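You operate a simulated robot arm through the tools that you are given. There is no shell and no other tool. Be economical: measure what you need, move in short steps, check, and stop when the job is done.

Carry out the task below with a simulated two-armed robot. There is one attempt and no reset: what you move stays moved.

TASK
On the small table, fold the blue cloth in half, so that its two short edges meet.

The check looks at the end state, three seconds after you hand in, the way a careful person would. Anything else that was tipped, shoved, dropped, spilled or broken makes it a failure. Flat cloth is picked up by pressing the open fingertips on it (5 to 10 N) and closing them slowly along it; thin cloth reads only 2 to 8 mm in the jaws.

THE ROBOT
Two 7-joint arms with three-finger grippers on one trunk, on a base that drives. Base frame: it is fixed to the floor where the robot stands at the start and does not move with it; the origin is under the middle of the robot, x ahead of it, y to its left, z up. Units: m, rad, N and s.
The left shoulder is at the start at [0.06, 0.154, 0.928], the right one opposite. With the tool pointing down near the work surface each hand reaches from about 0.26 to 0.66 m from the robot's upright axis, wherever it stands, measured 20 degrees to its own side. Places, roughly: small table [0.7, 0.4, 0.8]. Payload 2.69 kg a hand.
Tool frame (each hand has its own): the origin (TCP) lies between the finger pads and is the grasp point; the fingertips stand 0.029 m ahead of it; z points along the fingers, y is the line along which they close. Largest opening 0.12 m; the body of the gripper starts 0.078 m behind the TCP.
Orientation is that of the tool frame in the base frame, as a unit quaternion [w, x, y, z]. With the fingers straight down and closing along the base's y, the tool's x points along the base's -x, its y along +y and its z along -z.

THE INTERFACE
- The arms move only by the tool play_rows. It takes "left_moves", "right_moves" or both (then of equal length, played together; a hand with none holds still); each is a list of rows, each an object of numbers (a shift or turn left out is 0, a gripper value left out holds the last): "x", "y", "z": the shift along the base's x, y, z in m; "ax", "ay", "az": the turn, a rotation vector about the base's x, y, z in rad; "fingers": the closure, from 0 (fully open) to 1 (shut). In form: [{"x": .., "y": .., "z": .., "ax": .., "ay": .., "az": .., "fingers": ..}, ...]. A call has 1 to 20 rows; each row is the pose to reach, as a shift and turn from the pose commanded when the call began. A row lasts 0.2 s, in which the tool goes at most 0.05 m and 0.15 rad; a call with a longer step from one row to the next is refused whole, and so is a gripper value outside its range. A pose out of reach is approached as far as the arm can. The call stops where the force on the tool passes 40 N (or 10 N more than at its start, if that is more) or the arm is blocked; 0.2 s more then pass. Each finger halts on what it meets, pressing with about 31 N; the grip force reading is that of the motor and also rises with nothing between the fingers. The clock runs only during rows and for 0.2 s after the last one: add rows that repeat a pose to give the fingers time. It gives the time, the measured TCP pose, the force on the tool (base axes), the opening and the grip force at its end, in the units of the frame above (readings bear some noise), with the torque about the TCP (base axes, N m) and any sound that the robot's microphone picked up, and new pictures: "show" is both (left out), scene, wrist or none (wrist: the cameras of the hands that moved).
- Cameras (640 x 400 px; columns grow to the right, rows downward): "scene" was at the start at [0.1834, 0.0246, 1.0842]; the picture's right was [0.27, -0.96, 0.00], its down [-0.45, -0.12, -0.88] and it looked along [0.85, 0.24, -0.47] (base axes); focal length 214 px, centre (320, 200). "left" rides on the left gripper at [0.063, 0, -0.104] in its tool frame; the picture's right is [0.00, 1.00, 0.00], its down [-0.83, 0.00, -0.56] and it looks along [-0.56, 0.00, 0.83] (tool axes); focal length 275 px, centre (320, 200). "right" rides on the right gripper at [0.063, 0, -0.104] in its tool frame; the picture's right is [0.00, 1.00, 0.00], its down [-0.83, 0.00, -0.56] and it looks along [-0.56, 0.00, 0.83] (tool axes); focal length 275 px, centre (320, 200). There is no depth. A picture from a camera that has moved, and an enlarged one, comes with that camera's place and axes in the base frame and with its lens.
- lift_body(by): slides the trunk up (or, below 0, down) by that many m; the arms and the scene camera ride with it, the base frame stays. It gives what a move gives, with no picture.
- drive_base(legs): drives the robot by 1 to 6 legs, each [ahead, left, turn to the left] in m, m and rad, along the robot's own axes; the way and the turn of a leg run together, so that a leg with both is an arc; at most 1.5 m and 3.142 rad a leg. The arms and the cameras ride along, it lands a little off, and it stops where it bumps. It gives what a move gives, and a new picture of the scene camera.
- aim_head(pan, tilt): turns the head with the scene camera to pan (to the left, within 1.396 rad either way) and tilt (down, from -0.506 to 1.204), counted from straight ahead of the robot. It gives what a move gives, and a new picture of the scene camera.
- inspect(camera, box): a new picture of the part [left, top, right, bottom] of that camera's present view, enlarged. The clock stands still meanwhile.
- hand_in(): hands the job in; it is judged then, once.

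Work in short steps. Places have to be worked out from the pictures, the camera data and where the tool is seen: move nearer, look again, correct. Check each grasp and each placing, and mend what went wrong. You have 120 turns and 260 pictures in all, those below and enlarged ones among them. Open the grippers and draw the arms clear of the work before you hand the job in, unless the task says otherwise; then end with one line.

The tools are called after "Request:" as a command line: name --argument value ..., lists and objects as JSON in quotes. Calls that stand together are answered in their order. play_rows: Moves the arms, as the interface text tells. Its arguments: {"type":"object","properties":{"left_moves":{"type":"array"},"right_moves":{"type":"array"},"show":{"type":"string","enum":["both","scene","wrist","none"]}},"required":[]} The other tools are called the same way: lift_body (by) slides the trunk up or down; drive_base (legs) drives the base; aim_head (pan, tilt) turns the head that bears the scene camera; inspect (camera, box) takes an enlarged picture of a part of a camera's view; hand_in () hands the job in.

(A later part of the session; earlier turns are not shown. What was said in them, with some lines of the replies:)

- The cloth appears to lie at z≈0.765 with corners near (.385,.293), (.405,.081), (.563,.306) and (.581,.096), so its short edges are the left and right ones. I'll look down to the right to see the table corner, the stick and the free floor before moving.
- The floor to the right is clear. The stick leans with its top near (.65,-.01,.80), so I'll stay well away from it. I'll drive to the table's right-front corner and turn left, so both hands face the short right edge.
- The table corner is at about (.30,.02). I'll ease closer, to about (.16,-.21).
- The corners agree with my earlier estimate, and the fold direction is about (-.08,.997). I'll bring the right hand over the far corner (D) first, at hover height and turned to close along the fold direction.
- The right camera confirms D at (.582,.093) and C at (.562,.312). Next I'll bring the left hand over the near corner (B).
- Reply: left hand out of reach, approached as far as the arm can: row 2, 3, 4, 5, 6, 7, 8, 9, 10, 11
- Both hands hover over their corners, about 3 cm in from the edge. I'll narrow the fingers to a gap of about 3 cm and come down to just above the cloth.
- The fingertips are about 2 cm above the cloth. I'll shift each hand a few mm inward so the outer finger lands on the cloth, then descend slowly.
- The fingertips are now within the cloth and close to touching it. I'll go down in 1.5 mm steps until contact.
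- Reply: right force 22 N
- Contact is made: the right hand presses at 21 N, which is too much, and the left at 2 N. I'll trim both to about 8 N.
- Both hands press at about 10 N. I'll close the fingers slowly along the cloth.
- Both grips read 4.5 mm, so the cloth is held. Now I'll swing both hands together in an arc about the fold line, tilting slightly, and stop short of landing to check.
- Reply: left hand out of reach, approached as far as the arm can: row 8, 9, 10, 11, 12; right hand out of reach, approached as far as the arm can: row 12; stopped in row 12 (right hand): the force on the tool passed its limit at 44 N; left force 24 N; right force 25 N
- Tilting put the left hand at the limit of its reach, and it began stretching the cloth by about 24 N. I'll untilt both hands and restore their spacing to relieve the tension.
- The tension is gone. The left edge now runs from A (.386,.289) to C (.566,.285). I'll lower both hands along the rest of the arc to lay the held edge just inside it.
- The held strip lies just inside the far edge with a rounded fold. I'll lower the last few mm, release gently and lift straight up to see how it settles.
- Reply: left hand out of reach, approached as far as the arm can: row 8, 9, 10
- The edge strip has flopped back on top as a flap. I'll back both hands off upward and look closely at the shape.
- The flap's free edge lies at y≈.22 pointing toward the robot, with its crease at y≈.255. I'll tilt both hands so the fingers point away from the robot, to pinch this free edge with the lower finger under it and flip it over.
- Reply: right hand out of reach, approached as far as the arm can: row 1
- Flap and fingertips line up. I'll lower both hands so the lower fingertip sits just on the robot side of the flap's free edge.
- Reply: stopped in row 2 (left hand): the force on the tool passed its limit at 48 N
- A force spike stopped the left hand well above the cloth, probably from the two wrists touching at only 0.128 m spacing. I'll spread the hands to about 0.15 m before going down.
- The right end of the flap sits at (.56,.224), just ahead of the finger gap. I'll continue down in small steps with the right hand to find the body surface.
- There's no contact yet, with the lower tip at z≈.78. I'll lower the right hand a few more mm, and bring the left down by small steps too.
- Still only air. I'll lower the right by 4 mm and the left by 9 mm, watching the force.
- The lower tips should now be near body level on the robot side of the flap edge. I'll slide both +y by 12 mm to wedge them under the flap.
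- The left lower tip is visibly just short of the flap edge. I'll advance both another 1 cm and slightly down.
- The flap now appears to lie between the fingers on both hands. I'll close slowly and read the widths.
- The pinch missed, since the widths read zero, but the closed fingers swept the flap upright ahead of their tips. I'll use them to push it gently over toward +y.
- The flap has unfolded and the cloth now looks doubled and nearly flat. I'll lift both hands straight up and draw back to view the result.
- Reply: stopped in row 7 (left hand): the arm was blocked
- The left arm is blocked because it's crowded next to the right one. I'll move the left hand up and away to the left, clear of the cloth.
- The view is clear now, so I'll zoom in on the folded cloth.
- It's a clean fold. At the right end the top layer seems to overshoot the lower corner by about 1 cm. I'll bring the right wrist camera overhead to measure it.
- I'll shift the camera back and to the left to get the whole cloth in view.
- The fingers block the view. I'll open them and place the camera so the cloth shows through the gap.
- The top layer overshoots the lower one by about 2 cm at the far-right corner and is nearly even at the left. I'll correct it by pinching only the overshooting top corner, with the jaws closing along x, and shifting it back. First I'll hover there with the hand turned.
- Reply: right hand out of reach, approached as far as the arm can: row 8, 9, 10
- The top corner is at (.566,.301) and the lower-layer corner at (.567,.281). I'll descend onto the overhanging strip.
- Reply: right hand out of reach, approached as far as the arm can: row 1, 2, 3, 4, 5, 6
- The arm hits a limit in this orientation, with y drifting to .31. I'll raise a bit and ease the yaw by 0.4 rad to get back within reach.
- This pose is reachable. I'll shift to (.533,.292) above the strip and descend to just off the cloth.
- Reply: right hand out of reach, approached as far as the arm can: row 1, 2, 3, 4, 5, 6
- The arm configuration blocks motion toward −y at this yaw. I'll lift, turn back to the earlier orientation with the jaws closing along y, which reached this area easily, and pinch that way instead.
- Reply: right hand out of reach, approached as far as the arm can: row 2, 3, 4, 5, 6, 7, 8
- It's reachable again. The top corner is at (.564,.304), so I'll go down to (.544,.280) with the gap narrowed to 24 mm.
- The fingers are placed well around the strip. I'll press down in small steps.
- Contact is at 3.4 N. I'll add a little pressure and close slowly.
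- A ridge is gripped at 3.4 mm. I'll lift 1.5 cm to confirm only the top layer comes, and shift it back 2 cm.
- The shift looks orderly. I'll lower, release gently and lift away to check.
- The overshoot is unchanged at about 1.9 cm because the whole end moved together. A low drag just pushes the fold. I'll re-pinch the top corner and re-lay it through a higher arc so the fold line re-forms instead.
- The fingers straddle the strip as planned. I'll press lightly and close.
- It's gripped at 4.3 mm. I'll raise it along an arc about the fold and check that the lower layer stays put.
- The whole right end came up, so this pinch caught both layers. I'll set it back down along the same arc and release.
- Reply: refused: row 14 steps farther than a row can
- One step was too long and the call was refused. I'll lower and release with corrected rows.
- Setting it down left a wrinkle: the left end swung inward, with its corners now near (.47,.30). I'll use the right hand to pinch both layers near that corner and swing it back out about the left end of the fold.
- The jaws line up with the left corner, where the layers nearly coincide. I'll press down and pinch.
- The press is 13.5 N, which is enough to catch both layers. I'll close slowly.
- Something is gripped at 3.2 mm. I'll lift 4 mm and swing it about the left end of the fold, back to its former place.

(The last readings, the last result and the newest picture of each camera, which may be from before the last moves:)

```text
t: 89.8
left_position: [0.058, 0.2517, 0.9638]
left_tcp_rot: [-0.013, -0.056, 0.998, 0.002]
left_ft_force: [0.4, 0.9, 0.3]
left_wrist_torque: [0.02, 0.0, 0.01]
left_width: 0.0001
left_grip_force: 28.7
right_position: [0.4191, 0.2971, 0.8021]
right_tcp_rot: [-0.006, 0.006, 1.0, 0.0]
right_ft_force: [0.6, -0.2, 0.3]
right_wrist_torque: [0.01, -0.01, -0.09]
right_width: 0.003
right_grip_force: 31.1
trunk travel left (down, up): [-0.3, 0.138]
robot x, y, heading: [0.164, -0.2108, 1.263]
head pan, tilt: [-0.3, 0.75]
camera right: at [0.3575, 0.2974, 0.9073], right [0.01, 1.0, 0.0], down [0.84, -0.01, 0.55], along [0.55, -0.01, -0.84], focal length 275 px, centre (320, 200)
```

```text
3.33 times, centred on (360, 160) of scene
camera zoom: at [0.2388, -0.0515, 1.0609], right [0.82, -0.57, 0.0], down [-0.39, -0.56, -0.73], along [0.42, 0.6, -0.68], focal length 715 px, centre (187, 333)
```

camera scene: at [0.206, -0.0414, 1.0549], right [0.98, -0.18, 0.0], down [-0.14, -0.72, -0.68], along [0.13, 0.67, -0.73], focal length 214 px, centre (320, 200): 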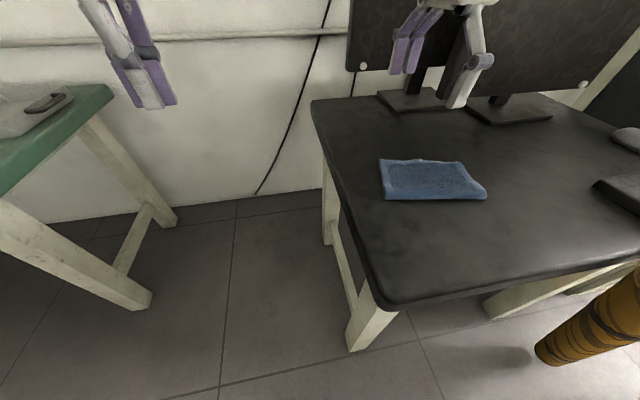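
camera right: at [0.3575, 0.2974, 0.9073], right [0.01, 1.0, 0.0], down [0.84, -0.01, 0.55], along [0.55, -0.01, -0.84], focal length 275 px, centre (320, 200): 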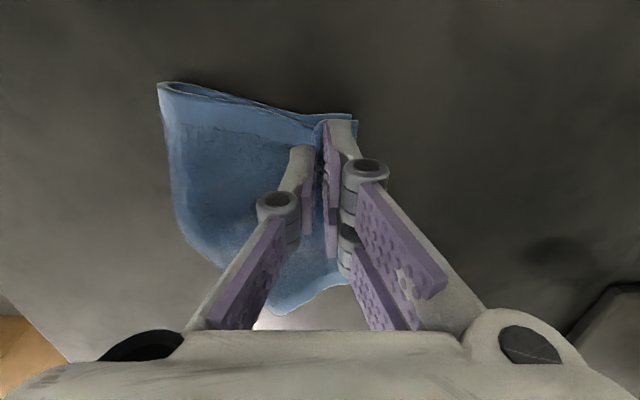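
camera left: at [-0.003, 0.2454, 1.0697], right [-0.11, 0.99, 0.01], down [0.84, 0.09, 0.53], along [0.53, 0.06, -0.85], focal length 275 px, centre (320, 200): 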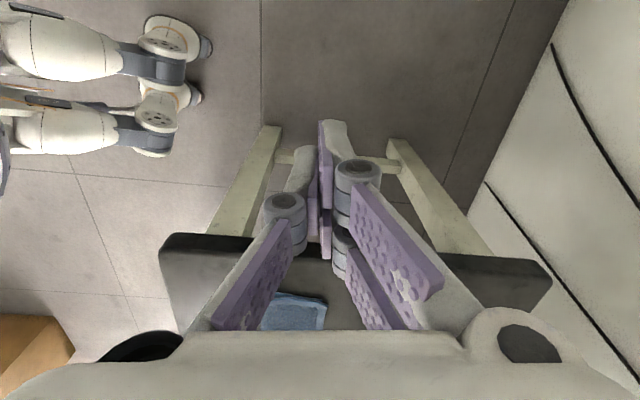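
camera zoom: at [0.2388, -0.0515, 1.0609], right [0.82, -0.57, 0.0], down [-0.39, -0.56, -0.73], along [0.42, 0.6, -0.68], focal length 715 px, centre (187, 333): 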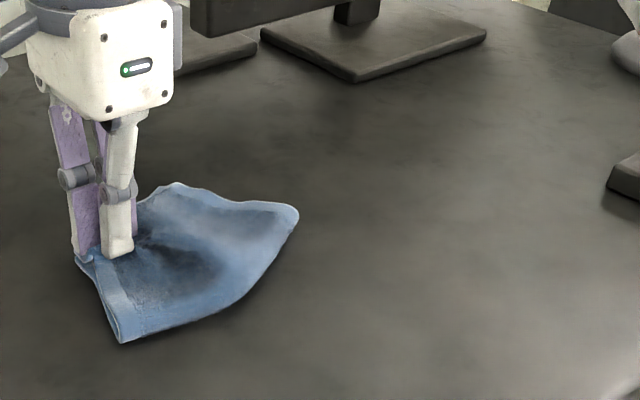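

The whole piece followed, and the wrinkle is only partly out. I'll release here, then pin the left part with the left hand and pull the right end out with the right hand.

Request:
play_rows --right_moves '[{"z": -0.003}, {"z": -0.003, "fingers": 0.96}, {"z": -0.003, "fingers": 0.92}, {"z": -0.003, "fingers": 0.87}, {"z": 0.02}, {"z": 0.05}, {"z": 0.09}, {"x": 0.0, "z": 0.12, "fingers": 0.4}, {"x": -0.02, "y": -0.01, "z": 0.14, "fingers": 0.0}, {"x": -0.02, "y": -0.01, "z": 0.14}]' --show "wrist"

Request:
inspect --camera "right" --box '[200, 20, 440, 260]'

Request:
inspect --camera "scene" --box '[270, 100, 450, 220]'

```text
t: 92.0
left_position: [0.0591, 0.2525, 0.9643]
left_tcp_rot: [-0.013, -0.055, 0.998, 0.001]
left_ft_force: [0.1, -0.1, -0.3]
left_wrist_torque: [-0.01, 0.02, 0.01]
left_width: 0.0
left_grip_force: 28.6
right_position: [0.3997, 0.2869, 0.9432]
right_tcp_rot: [-0.006, 0.008, 1.0, -0.001]
right_ft_force: [-0.3, 0.7, -0.2]
right_wrist_torque: [0.01, -0.04, -0.03]
right_width: 0.1197
right_grip_force: 0.1
trunk travel left (down, up): [-0.3, 0.138]
robot x, y, heading: [0.1562, -0.2087, 1.26]
head pan, tilt: [-0.3, 0.75]
camera right: at [0.3378, 0.2871, 1.0477], right [0.01, 1.0, 0.0], down [0.84, -0.01, 0.55], along [0.55, -0.01, -0.84], focal length 275 px, centre (320, 200)
```

right: 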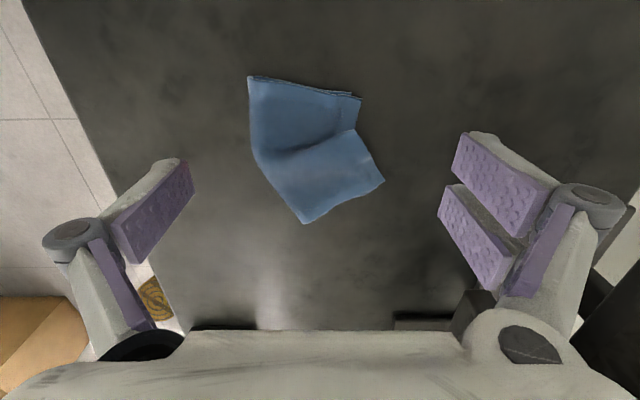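

```text
1.67 times, centred on (320, 140) of right
camera zoom: at [0.3378, 0.2871, 1.0477], right [0.01, 1.0, 0.0], down [0.84, -0.01, 0.55], along [0.55, -0.01, -0.84], focal length 459 px, centre (320, 300)
```

zoom: 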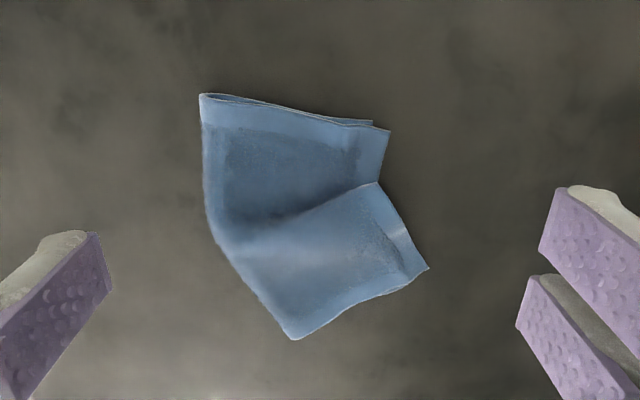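

```text
3.33 times, centred on (360, 160) of scene
camera zoom: at [0.2389, -0.0514, 1.0609], right [0.82, -0.57, 0.0], down [-0.39, -0.56, -0.73], along [0.42, 0.6, -0.68], focal length 715 px, centre (187, 333)
```

zoom: 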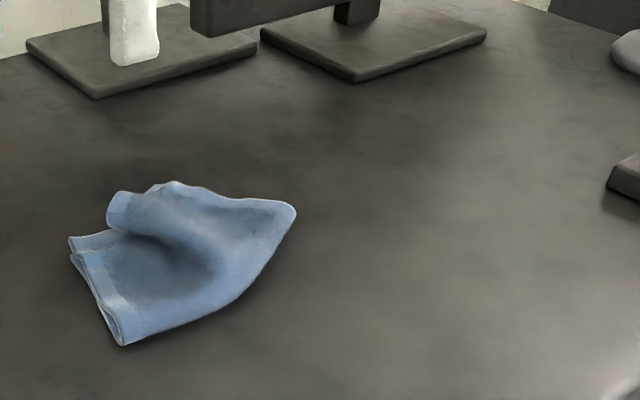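

A pleat remains: the right half is turned about 27° relative to the left, though both layers stayed together. I'll first bring the right hand above the right corner near (.489,.323), turned to match that edge.

Request:
play_rows --right_moves '[{"x": 0.02, "y": 0.008, "az": 0.13}, {"x": 0.045, "y": 0.016, "az": 0.26}, {"x": 0.07, "y": 0.026, "az": 0.39}, {"x": 0.089, "y": 0.035, "z": -0.02, "az": 0.52, "fingers": 0.8}, {"x": 0.089, "y": 0.035, "z": -0.06, "az": 0.52}, {"x": 0.089, "y": 0.035, "z": -0.1, "az": 0.52}, {"x": 0.089, "y": 0.035, "z": -0.115, "az": 0.52}, {"x": 0.089, "y": 0.035, "z": -0.115, "az": 0.52}]' --show "wrist"

```text
t: 93.8
left_position: [0.0578, 0.2525, 0.9654]
left_tcp_rot: [-0.015, -0.057, 0.998, 0.003]
left_ft_force: [0.2, -0.6, 0.4]
left_wrist_torque: [0.01, -0.01, 0.0]
left_width: 0.0
left_grip_force: 28.6
right_position: [0.4871, 0.3208, 0.8281]
right_tcp_rot: [-0.005, -0.25, 0.968, -0.002]
right_ft_force: [-0.5, -0.2, -0.5]
right_wrist_torque: [0.03, 0.01, -0.01]
right_width: 0.0241
right_grip_force: 0.0
right hand out of reach, approached as far as the arm can: row 1, 2, 3, 4, 5, 6
trunk travel left (down, up): [-0.3, 0.138]
robot x, y, heading: [0.1608, -0.2083, 1.261]
head pan, tilt: [-0.3, 0.75]
camera right: at [0.4333, 0.2912, 0.9326], right [-0.49, 0.87, 0.0], down [0.73, 0.41, 0.55], along [0.48, 0.27, -0.84], focal length 275 px, centre (320, 200)
```

right: 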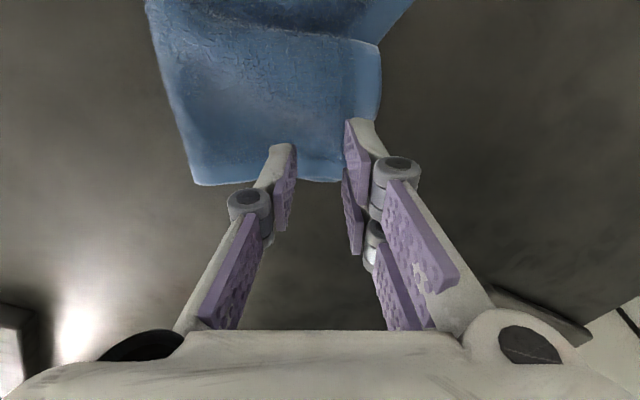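

The right hand is placed above its corner. Now I'll bring the left hand in, tilted away from the right one, to pin the left half near (.40,.26).

Request:
play_rows --left_moves '[{"x": 0.04, "ay": -0.06}, {"x": 0.08, "ay": -0.12}, {"x": 0.12, "ay": -0.18}, {"x": 0.16, "z": -0.01, "ay": -0.24}, {"x": 0.2, "z": -0.02, "ay": -0.3}, {"x": 0.24, "z": -0.035, "ay": -0.36}, {"x": 0.28, "y": 0.005, "z": -0.055, "ay": -0.4}, {"x": 0.31, "y": 0.008, "z": -0.08, "ay": -0.4}, {"x": 0.33, "y": 0.01, "z": -0.11, "ay": -0.4}, {"x": 0.332, "y": 0.01, "z": -0.135, "ay": -0.4}, {"x": 0.332, "y": 0.01, "z": -0.135, "ay": -0.4}]'

```text
t: 96.2
left_position: [0.3897, 0.2624, 0.8287]
left_tcp_rot: [0.185, -0.055, 0.981, -0.009]
left_ft_force: [-0.2, -0.3, 0.2]
left_wrist_torque: [0.0, 0.01, 0.0]
left_width: 0.0
left_grip_force: 28.4
right_position: [0.4871, 0.3206, 0.8277]
right_tcp_rot: [-0.005, -0.25, 0.968, -0.001]
right_ft_force: [-1.0, 0.4, 0.1]
right_wrist_torque: [-0.03, -0.02, -0.02]
right_width: 0.024
right_grip_force: 0.1
trunk travel left (down, up): [-0.3, 0.138]
robot x, y, heading: [0.16, -0.2086, 1.258]
head pan, tilt: [-0.3, 0.75]
camera scene: at [0.2388, -0.0515, 1.0609], right [0.82, -0.57, 0.0], down [-0.39, -0.56, -0.73], along [0.42, 0.6, -0.68], focal length 214 px, centre (320, 200)
camera left: at [0.2926, 0.2555, 0.9021], right [-0.1, 0.99, -0.04], down [0.57, 0.09, 0.82], along [0.82, 0.06, -0.57], focal length 275 px, centre (320, 200)
```

scene: 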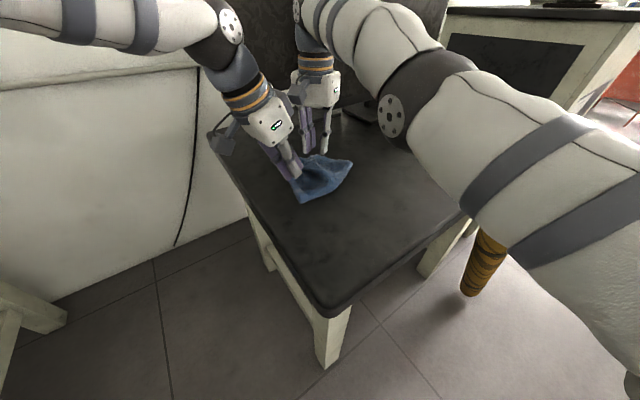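
left: 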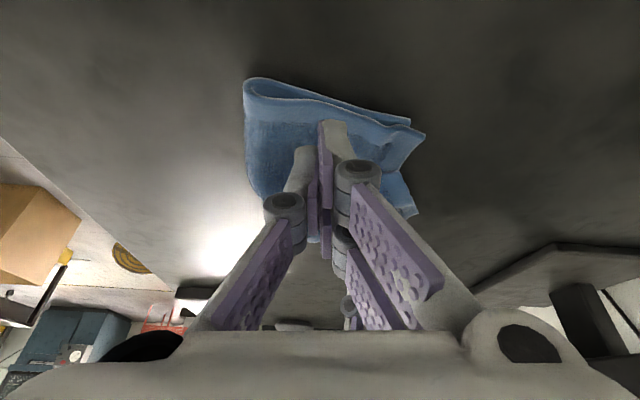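

Both hands are in place. I'll lower the left to pin and the right to touch, in small steps.

Request:
play_rows --left_moves '[{"z": -0.008}, {"z": -0.015}, {"z": -0.021}, {"z": -0.025}, {"z": -0.028}, {"z": -0.028}]' --right_moves '[{"z": -0.008}, {"z": -0.015}, {"z": -0.021}, {"z": -0.025}, {"z": -0.028}, {"z": -0.028}]' --show "wrist"

```text
t: 97.6
left_position: [0.3891, 0.2629, 0.8004]
left_tcp_rot: [0.183, -0.055, 0.981, -0.01]
left_ft_force: [0.4, 0.0, 0.5]
left_wrist_torque: [0.02, -0.04, -0.02]
left_width: 0.0
left_grip_force: 28.4
right_position: [0.4884, 0.3232, 0.7995]
right_tcp_rot: [-0.006, -0.25, 0.968, -0.003]
right_ft_force: [-0.1, 1.0, 0.5]
right_wrist_torque: [-0.04, 0.03, -0.02]
right_width: 0.0238
right_grip_force: 0.0
trunk travel left (down, up): [-0.3, 0.138]
robot x, y, heading: [0.1629, -0.2076, 1.257]
head pan, tilt: [-0.3, 0.75]
camera right: at [0.435, 0.2942, 0.905], right [-0.49, 0.87, 0.0], down [0.73, 0.41, 0.55], along [0.48, 0.26, -0.84], focal length 275 px, centre (320, 200)
camera left: at [0.2925, 0.2557, 0.8744], right [-0.1, 0.99, -0.04], down [0.57, 0.09, 0.82], along [0.82, 0.06, -0.57], focal length 275 px, centre (320, 200)
```

right: 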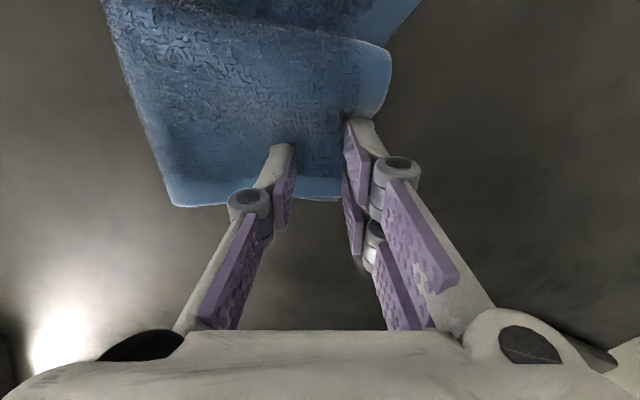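
left: 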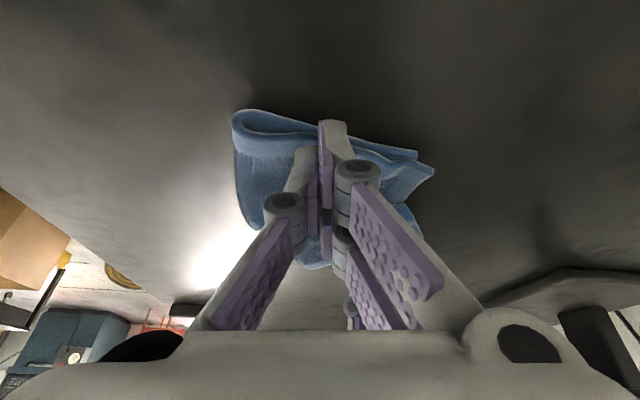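

Request:
play_rows --left_moves '[{"z": -0.002}, {"z": -0.004}, {"z": -0.006}, {"z": -0.006}]' --right_moves '[{"z": -0.002}, {"z": -0.004}, {"z": -0.005}, {"z": -0.005}]' --show "none"

```text
t: 98.6
left_position: [0.3872, 0.262, 0.7944]
left_tcp_rot: [0.185, -0.055, 0.981, -0.01]
left_ft_force: [-0.1, 0.0, 1.1]
left_wrist_torque: [-0.01, 0.02, 0.02]
left_width: 0.0
left_grip_force: 29.2
right_position: [0.4885, 0.3245, 0.7954]
right_tcp_rot: [-0.006, -0.249, 0.968, -0.002]
right_ft_force: [0.4, -0.3, 1.7]
right_wrist_torque: [-0.05, 0.0, 0.01]
right_width: 0.024
right_grip_force: 0.0
right hand out of reach, approached as far as the arm can: row 1, 2, 3, 4
trunk travel left (down, up): [-0.3, 0.138]
robot x, y, heading: [0.1585, -0.2079, 1.259]
head pan, tilt: [-0.3, 0.75]
```

I'm just in contact. I'll press a bit more with both hands: the left to hold, the right before pinching.

Request:
play_rows --left_moves '[{"z": -0.0015}, {"z": -0.003}, {"z": -0.003}]' --right_moves '[{"z": -0.001}, {"z": -0.002}, {"z": -0.002}]' --show "none"

```text
t: 99.4
left_position: [0.3894, 0.2626, 0.7925]
left_tcp_rot: [0.185, -0.056, 0.981, -0.009]
left_ft_force: [0.2, 0.2, 2.7]
left_wrist_torque: [0.04, -0.01, -0.02]
left_width: 0.0
left_grip_force: 28.7
right_position: [0.489, 0.3246, 0.7952]
right_tcp_rot: [-0.005, -0.25, 0.968, -0.002]
right_ft_force: [-0.1, -1.9, 4.4]
right_wrist_torque: [-0.02, -0.09, 0.0]
right_width: 0.0238
right_grip_force: 0.1
trunk travel left (down, up): [-0.3, 0.138]
robot x, y, heading: [0.1616, -0.2091, 1.263]
head pan, tilt: [-0.3, 0.75]
```

Request:
play_rows --left_moves '[{"z": -0.0015}, {"z": -0.0025}, {"z": -0.0025}, {"z": -0.0025}, {"z": -0.0025}, {"z": -0.0025}, {"z": -0.0025}, {"z": -0.0025}, {"z": -0.0025}, {"z": -0.0025}]' --right_moves '[{"z": -0.001}, {"z": -0.001, "fingers": 0.83}, {"z": -0.001, "fingers": 0.86}, {"z": -0.001, "fingers": 0.89}, {"z": -0.001, "fingers": 0.92}, {"z": -0.001, "fingers": 0.95}, {"z": -0.001, "fingers": 0.98}, {"z": -0.001, "fingers": 1.0}, {"z": -0.001, "fingers": 1.0}, {"z": -0.001, "fingers": 1.0}]' --show "wrist"

```text
t: 101.6
left_position: [0.3895, 0.2631, 0.7915]
left_tcp_rot: [0.187, -0.054, 0.981, -0.007]
left_ft_force: [3.9, 4.6, 35.5]
left_wrist_torque: [0.2, 0.22, -0.03]
left_width: 0.0
left_grip_force: 28.4
right_position: [0.4881, 0.323, 0.7948]
right_tcp_rot: [-0.005, -0.25, 0.968, -0.001]
right_ft_force: [-0.2, -0.2, 3.1]
right_wrist_torque: [0.0, -0.02, -0.01]
right_width: 0.0058
right_grip_force: 31.0
trunk travel left (down, up): [-0.3, 0.138]
robot x, y, heading: [0.1593, -0.2116, 1.257]
head pan, tilt: [-0.3, 0.75]
camera right: at [0.4342, 0.2939, 0.8993], right [-0.49, 0.87, 0.0], down [0.73, 0.41, 0.55], along [0.48, 0.27, -0.84], focal length 275 px, centre (320, 200)
camera left: at [0.2924, 0.2549, 0.8654], right [-0.1, 0.99, -0.03], down [0.57, 0.08, 0.82], along [0.82, 0.06, -0.57], focal length 275 px, centre (320, 200)
```

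right: 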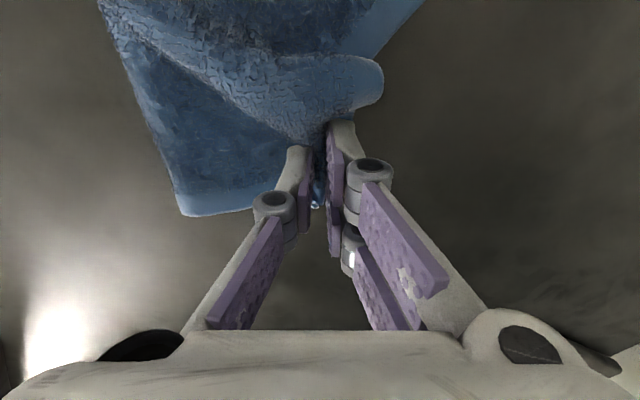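
left: 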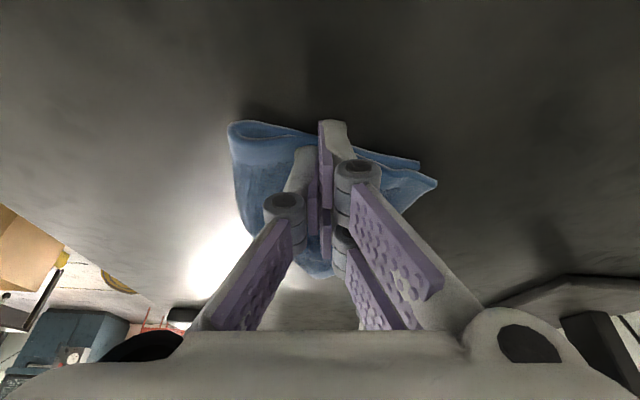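

The right grip holds 5.8 mm, so both layers, and the left pins at 35 N. I'll ease the left slightly and swing the right corner out and back to open the pleat.

Request:
play_rows --left_moves '[{"z": 0.001}, {"z": 0.0015}, {"z": 0.0015}, {"z": 0.0015}, {"z": 0.0015}, {"z": 0.0015}, {"z": 0.0015}, {"z": 0.0015}]' --right_moves '[{"z": 0.007}, {"x": 0.01, "y": -0.003, "z": 0.008, "az": -0.1}, {"x": 0.0206, "y": -0.008, "z": 0.008, "az": -0.2}, {"x": 0.03, "y": -0.013, "z": 0.008, "az": -0.3}, {"x": 0.039, "y": -0.019, "z": 0.008, "az": -0.4}, {"x": 0.045, "y": -0.024, "z": 0.008, "az": -0.47}, {"x": 0.052, "y": -0.024, "z": 0.007, "az": -0.47}, {"x": 0.052, "y": -0.024, "z": 0.007, "az": -0.47}]'

Request:
inspect --camera "scene" --box '[240, 110, 420, 230]'

```text
t: 103.4
left_position: [0.3886, 0.2617, 0.7921]
left_tcp_rot: [0.185, -0.056, 0.981, -0.008]
left_ft_force: [3.8, 3.8, 26.1]
left_wrist_torque: [0.18, 0.13, -0.04]
left_width: 0.0002
left_grip_force: 28.2
right_position: [0.5438, 0.3099, 0.8012]
right_tcp_rot: [-0.006, -0.018, 1.0, 0.0]
right_ft_force: [-0.6, -0.1, 1.2]
right_wrist_torque: [0.07, -0.01, 0.12]
right_width: 0.005
right_grip_force: 31.0
right hand out of reach, approached as far as the arm can: row 3, 4, 5, 6, 7, 8
trunk travel left (down, up): [-0.3, 0.138]
robot x, y, heading: [0.1609, -0.2098, 1.261]
head pan, tilt: [-0.3, 0.75]
camera scene: at [0.2384, -0.0526, 1.0612], right [0.82, -0.57, 0.0], down [-0.39, -0.56, -0.73], along [0.42, 0.6, -0.68], focal length 214 px, centre (320, 200)
camera right: at [0.4824, 0.3082, 0.9073], right [-0.04, 1.0, 0.0], down [0.84, 0.03, 0.55], along [0.55, 0.02, -0.84], focal length 275 px, centre (320, 200)
camera left: at [0.2924, 0.2549, 0.8657], right [-0.1, 0.99, -0.04], down [0.57, 0.09, 0.82], along [0.82, 0.06, -0.57], focal length 275 px, centre (320, 200)
```

scene: 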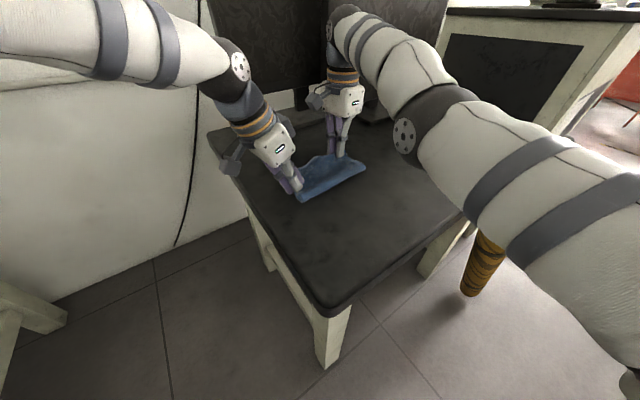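
right: 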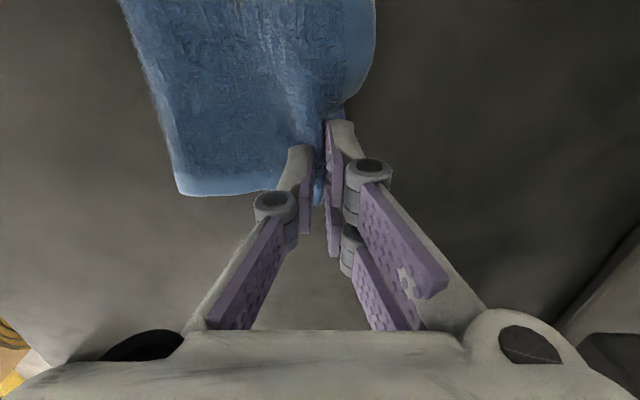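
left: 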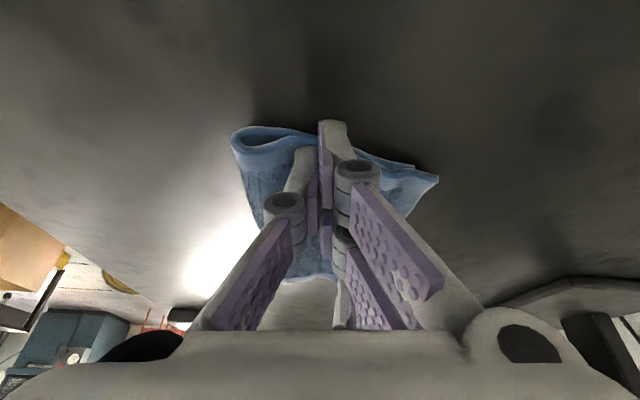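

```text
3.33 times, centred on (330, 170) of scene
camera zoom: at [0.2384, -0.0526, 1.0612], right [0.82, -0.57, 0.0], down [-0.39, -0.56, -0.73], along [0.42, 0.6, -0.68], focal length 715 px, centre (287, 300)
```

zoom: 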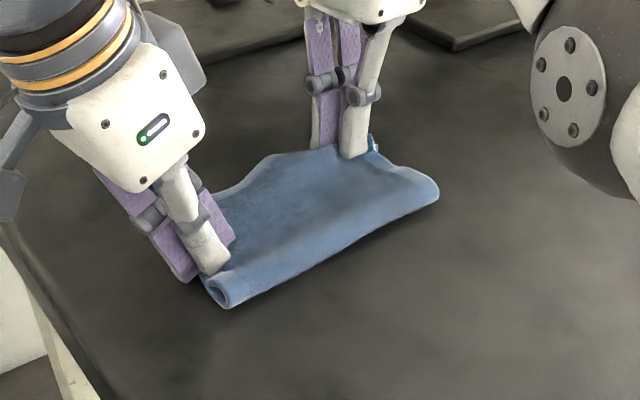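

The pleat is opened and the cloth lies stretched between the hands. I'll pull about 8 mm more, lower and release the right hand, then lift it.

Request:
play_rows --right_moves '[{"x": 0.004}, {"x": 0.008, "y": -0.004}, {"x": 0.01, "y": -0.004, "z": -0.005}, {"x": 0.01, "y": -0.004, "z": -0.005, "fingers": 0.96}, {"x": 0.01, "y": -0.004, "z": -0.005, "fingers": 0.92}, {"x": 0.01, "y": -0.004, "z": -0.005, "fingers": 0.86}, {"x": 0.01, "y": -0.004, "z": 0.02}, {"x": 0.01, "y": -0.004, "z": 0.05}, {"x": 0.01, "y": -0.004, "z": 0.09}, {"x": 0.01, "y": -0.004, "z": 0.09}]' --show "wrist"

Request:
inspect --camera "scene" --box '[240, 110, 420, 230]'

```text
t: 105.6
left_position: [0.3894, 0.2628, 0.7912]
left_tcp_rot: [0.185, -0.055, 0.981, -0.009]
left_ft_force: [1.6, 2.1, 27.9]
left_wrist_torque: [0.1, 0.26, -0.04]
left_width: 0.0001
left_grip_force: 28.8
right_position: [0.5451, 0.2886, 0.8865]
right_tcp_rot: [-0.004, -0.017, 1.0, 0.0]
right_ft_force: [0.1, -0.8, 0.6]
right_wrist_torque: [0.0, -0.02, -0.04]
right_width: 0.0167
right_grip_force: 0.2
right hand out of reach, approached as far as the arm can: row 8, 9, 10
trunk travel left (down, up): [-0.3, 0.138]
robot x, y, heading: [0.1587, -0.2059, 1.259]
head pan, tilt: [-0.3, 0.75]
camera right: at [0.4845, 0.286, 0.992], right [-0.04, 1.0, 0.0], down [0.84, 0.03, 0.55], along [0.55, 0.02, -0.84], focal length 275 px, centre (320, 200)
```

right: 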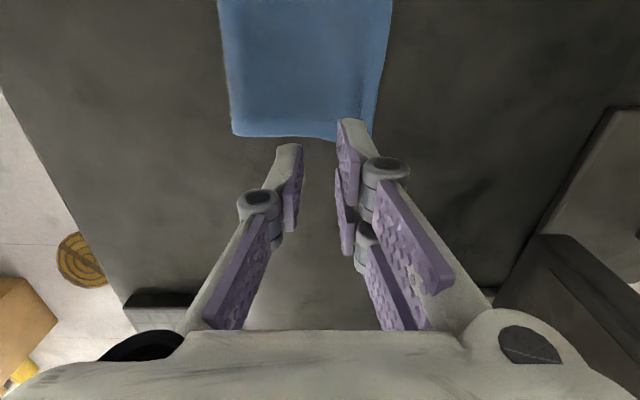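

```text
3.33 times, centred on (330, 170) of scene
camera zoom: at [0.2383, -0.0527, 1.0612], right [0.82, -0.57, 0.0], down [-0.39, -0.56, -0.73], along [0.42, 0.6, -0.68], focal length 715 px, centre (287, 300)
```

zoom: 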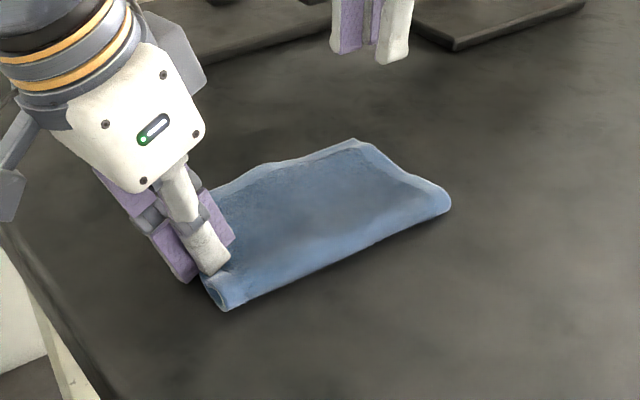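

The right side is flat and clean again. I'll lift the left hand off and away to its side, then look from above with the right camera.

Request:
play_rows --left_moves '[{"z": 0.01}, {"z": 0.03}, {"x": -0.02, "z": 0.06}, {"x": -0.06, "z": 0.09, "ay": 0.06}, {"x": -0.1, "z": 0.12, "ay": 0.12}, {"x": -0.14, "z": 0.14, "ay": 0.18}, {"x": -0.18, "z": 0.15, "ay": 0.24}, {"x": -0.22, "z": 0.16, "ay": 0.3}, {"x": -0.26, "z": 0.17, "ay": 0.36}, {"x": -0.3, "z": 0.17, "ay": 0.4}, {"x": -0.33, "z": 0.17, "ay": 0.4}]' --show "none"

Request:
play_rows --right_moves '[{"x": -0.03, "z": 0.02, "fingers": 0.5}, {"x": -0.065, "z": 0.04, "fingers": 0.0}, {"x": -0.1, "z": 0.055}, {"x": -0.14, "y": 0.0, "z": 0.055}, {"x": -0.14, "z": 0.055}]' --show "wrist"

Request:
inspect --camera "right" --box '[200, 30, 440, 260]'

Request:
inspect --camera "scene" --box '[240, 110, 420, 230]'

```text
t: 108.0
left_position: [0.057, 0.2618, 0.9613]
left_tcp_rot: [-0.015, -0.056, 0.998, 0.002]
left_ft_force: [-0.1, 0.2, -0.5]
left_wrist_torque: [0.0, 0.05, -0.03]
left_width: 0.0002
left_grip_force: 28.9
right_position: [0.5466, 0.2895, 0.8857]
right_tcp_rot: [-0.004, -0.018, 1.0, 0.0]
right_ft_force: [-0.6, -0.1, -0.2]
right_wrist_torque: [-0.01, 0.01, -0.04]
right_width: 0.0167
right_grip_force: 0.0
trunk travel left (down, up): [-0.3, 0.138]
robot x, y, heading: [0.1635, -0.207, 1.263]
head pan, tilt: [-0.3, 0.75]
```

```text
t: 109.2
left_position: [0.0588, 0.2619, 0.9612]
left_tcp_rot: [-0.014, -0.056, 0.998, 0.001]
left_ft_force: [0.8, -0.6, 1.2]
left_wrist_torque: [-0.02, 0.0, -0.01]
left_width: 0.0001
left_grip_force: 28.9
right_position: [0.4044, 0.2907, 0.9404]
right_tcp_rot: [-0.007, -0.018, 1.0, 0.0]
right_ft_force: [-0.4, 0.2, 0.1]
right_wrist_torque: [0.01, 0.03, 0.01]
right_width: 0.1201
right_grip_force: 0.1
trunk travel left (down, up): [-0.3, 0.138]
robot x, y, heading: [0.1603, -0.2109, 1.262]
head pan, tilt: [-0.3, 0.75]
camera right: at [0.3443, 0.2889, 1.0464], right [-0.04, 1.0, 0.0], down [0.84, 0.03, 0.55], along [0.55, 0.02, -0.84], focal length 275 px, centre (320, 200)
```

right: 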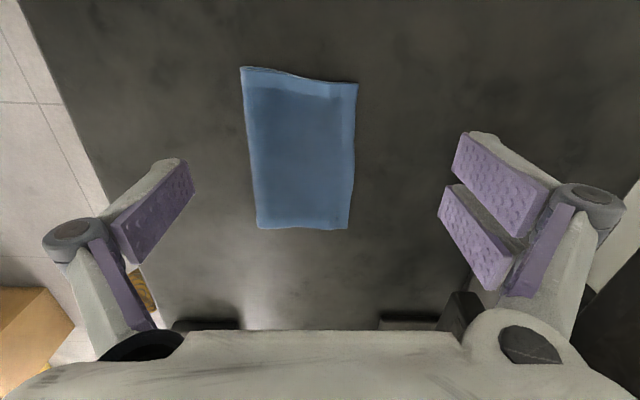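

```text
1.74 times, centred on (320, 145) of right
camera zoom: at [0.3443, 0.2889, 1.0464], right [-0.04, 1.0, 0.0], down [0.84, 0.03, 0.55], along [0.55, 0.02, -0.84], focal length 479 px, centre (320, 296)
```

zoom: 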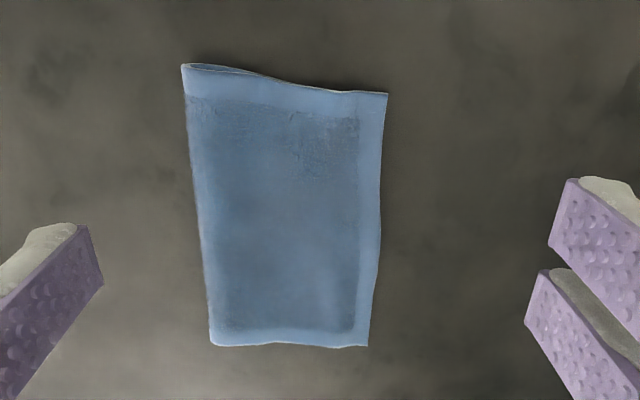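

```text
3.33 times, centred on (330, 170) of scene
camera zoom: at [0.239, -0.0515, 1.0609], right [0.82, -0.57, 0.0], down [-0.39, -0.56, -0.73], along [0.42, 0.6, -0.68], focal length 715 px, centre (287, 300)
```

zoom: 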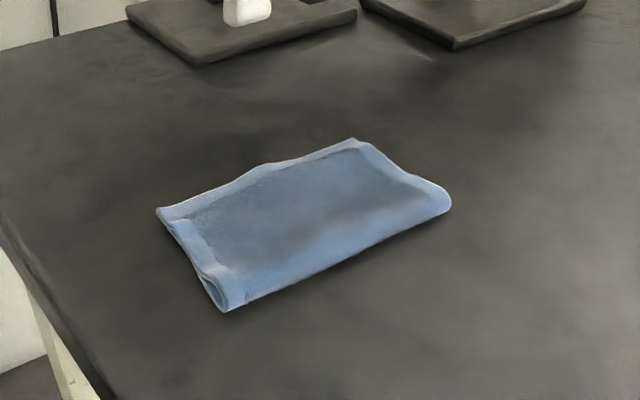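

Beautiful: the folded cloth lies flat again. I'll check how the layers line up at both open corners.

Request:
inspect --camera "right" --box '[250, 190, 370, 250]'

Request:
inspect --camera "right" --box '[230, 50, 370, 120]'

```text
5.33 times, centred on (310, 220) of right
camera zoom: at [0.3443, 0.2889, 1.0464], right [-0.04, 1.0, 0.0], down [0.84, 0.03, 0.55], along [0.55, 0.02, -0.84], focal length 1468 px, centre (373, 93)
```

zoom: 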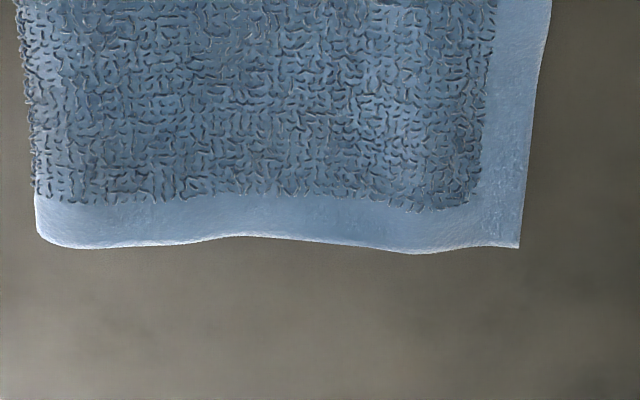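

```text
4.57 times, centred on (300, 85) of right
camera zoom: at [0.3443, 0.2889, 1.0464], right [-0.04, 1.0, 0.0], down [0.84, 0.03, 0.55], along [0.55, 0.02, -0.84], focal length 1258 px, centre (411, 726)
```

zoom: 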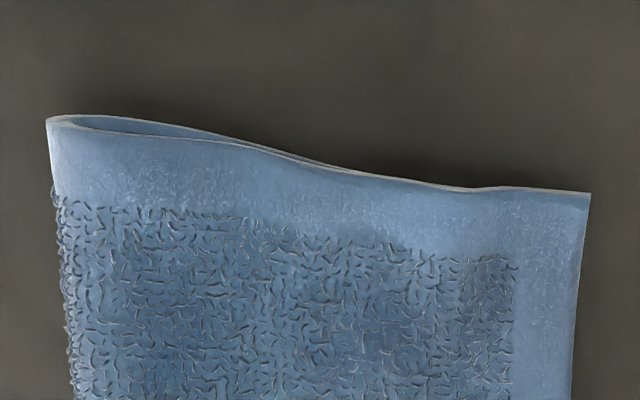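

The layers are flat and the open edges lie together within about a centimetre at most. More handling would risk more than it gains, so I'll draw the right hand clear, open the left gripper and finish.

Request:
play_rows --left_moves '[{"fingers": 0.5}, {"fingers": 0.0}, {"fingers": 0.0}, {"fingers": 0.0}, {"fingers": 0.0}, {"fingers": 0.0}]' --right_moves '[{"x": -0.03, "y": -0.03, "z": 0.01}, {"x": -0.06, "y": -0.06, "z": 0.02}, {"x": -0.09, "y": -0.09, "z": 0.03}, {"x": -0.12, "y": -0.12, "z": 0.03}, {"x": -0.14, "y": -0.15, "z": 0.03}, {"x": -0.14, "y": -0.16, "z": 0.03}]' --show "scene"

Request:
inspect --camera "scene" --box '[240, 110, 420, 230]'

```text
t: 110.6
left_position: [0.0581, 0.2639, 0.9618]
left_tcp_rot: [-0.014, -0.057, 0.998, 0.002]
left_ft_force: [-0.4, 0.3, -0.4]
left_wrist_torque: [-0.02, -0.01, 0.02]
left_width: 0.1199
left_grip_force: 0.1
right_position: [0.2662, 0.1304, 0.9717]
right_tcp_rot: [-0.006, -0.017, 1.0, 0.0]
right_ft_force: [-0.1, 1.0, -0.1]
right_wrist_torque: [0.02, -0.03, -0.03]
right_width: 0.1203
right_grip_force: 0.1
trunk travel left (down, up): [-0.3, 0.138]
robot x, y, heading: [0.1609, -0.2064, 1.266]
head pan, tilt: [-0.3, 0.75]
camera scene: at [0.2389, -0.0515, 1.0609], right [0.82, -0.57, 0.0], down [-0.39, -0.56, -0.73], along [0.42, 0.6, -0.68], focal length 214 px, centre (320, 200)
```

scene: 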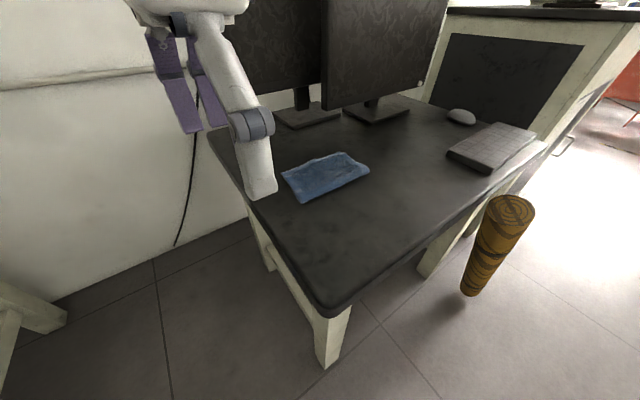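

```text
3.33 times, centred on (330, 170) of scene
camera zoom: at [0.2389, -0.0515, 1.0609], right [0.82, -0.57, 0.0], down [-0.39, -0.56, -0.73], along [0.42, 0.6, -0.68], focal length 715 px, centre (287, 300)
```

zoom: 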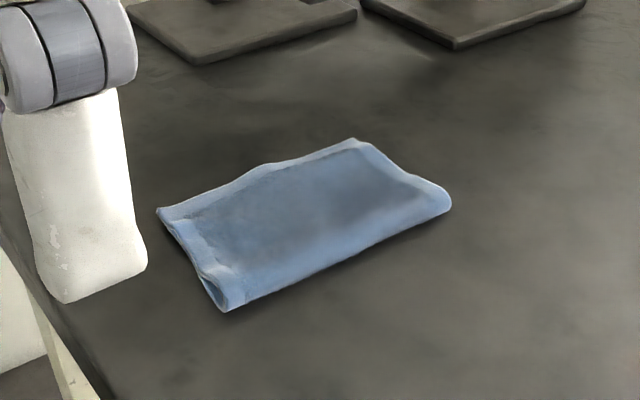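

The cloth is folded in half and flat, both grippers are open and clear, and nothing else has been disturbed. I'm handing in.

Request:
hand_in

```text
The job is handed in.
```

The blue cloth is folded in half and lies flat, with its short edges together at one end but the top layer overshooting by an estimated 1 to 1.5 cm at the far-right corner; nothing else on the table was disturbed.
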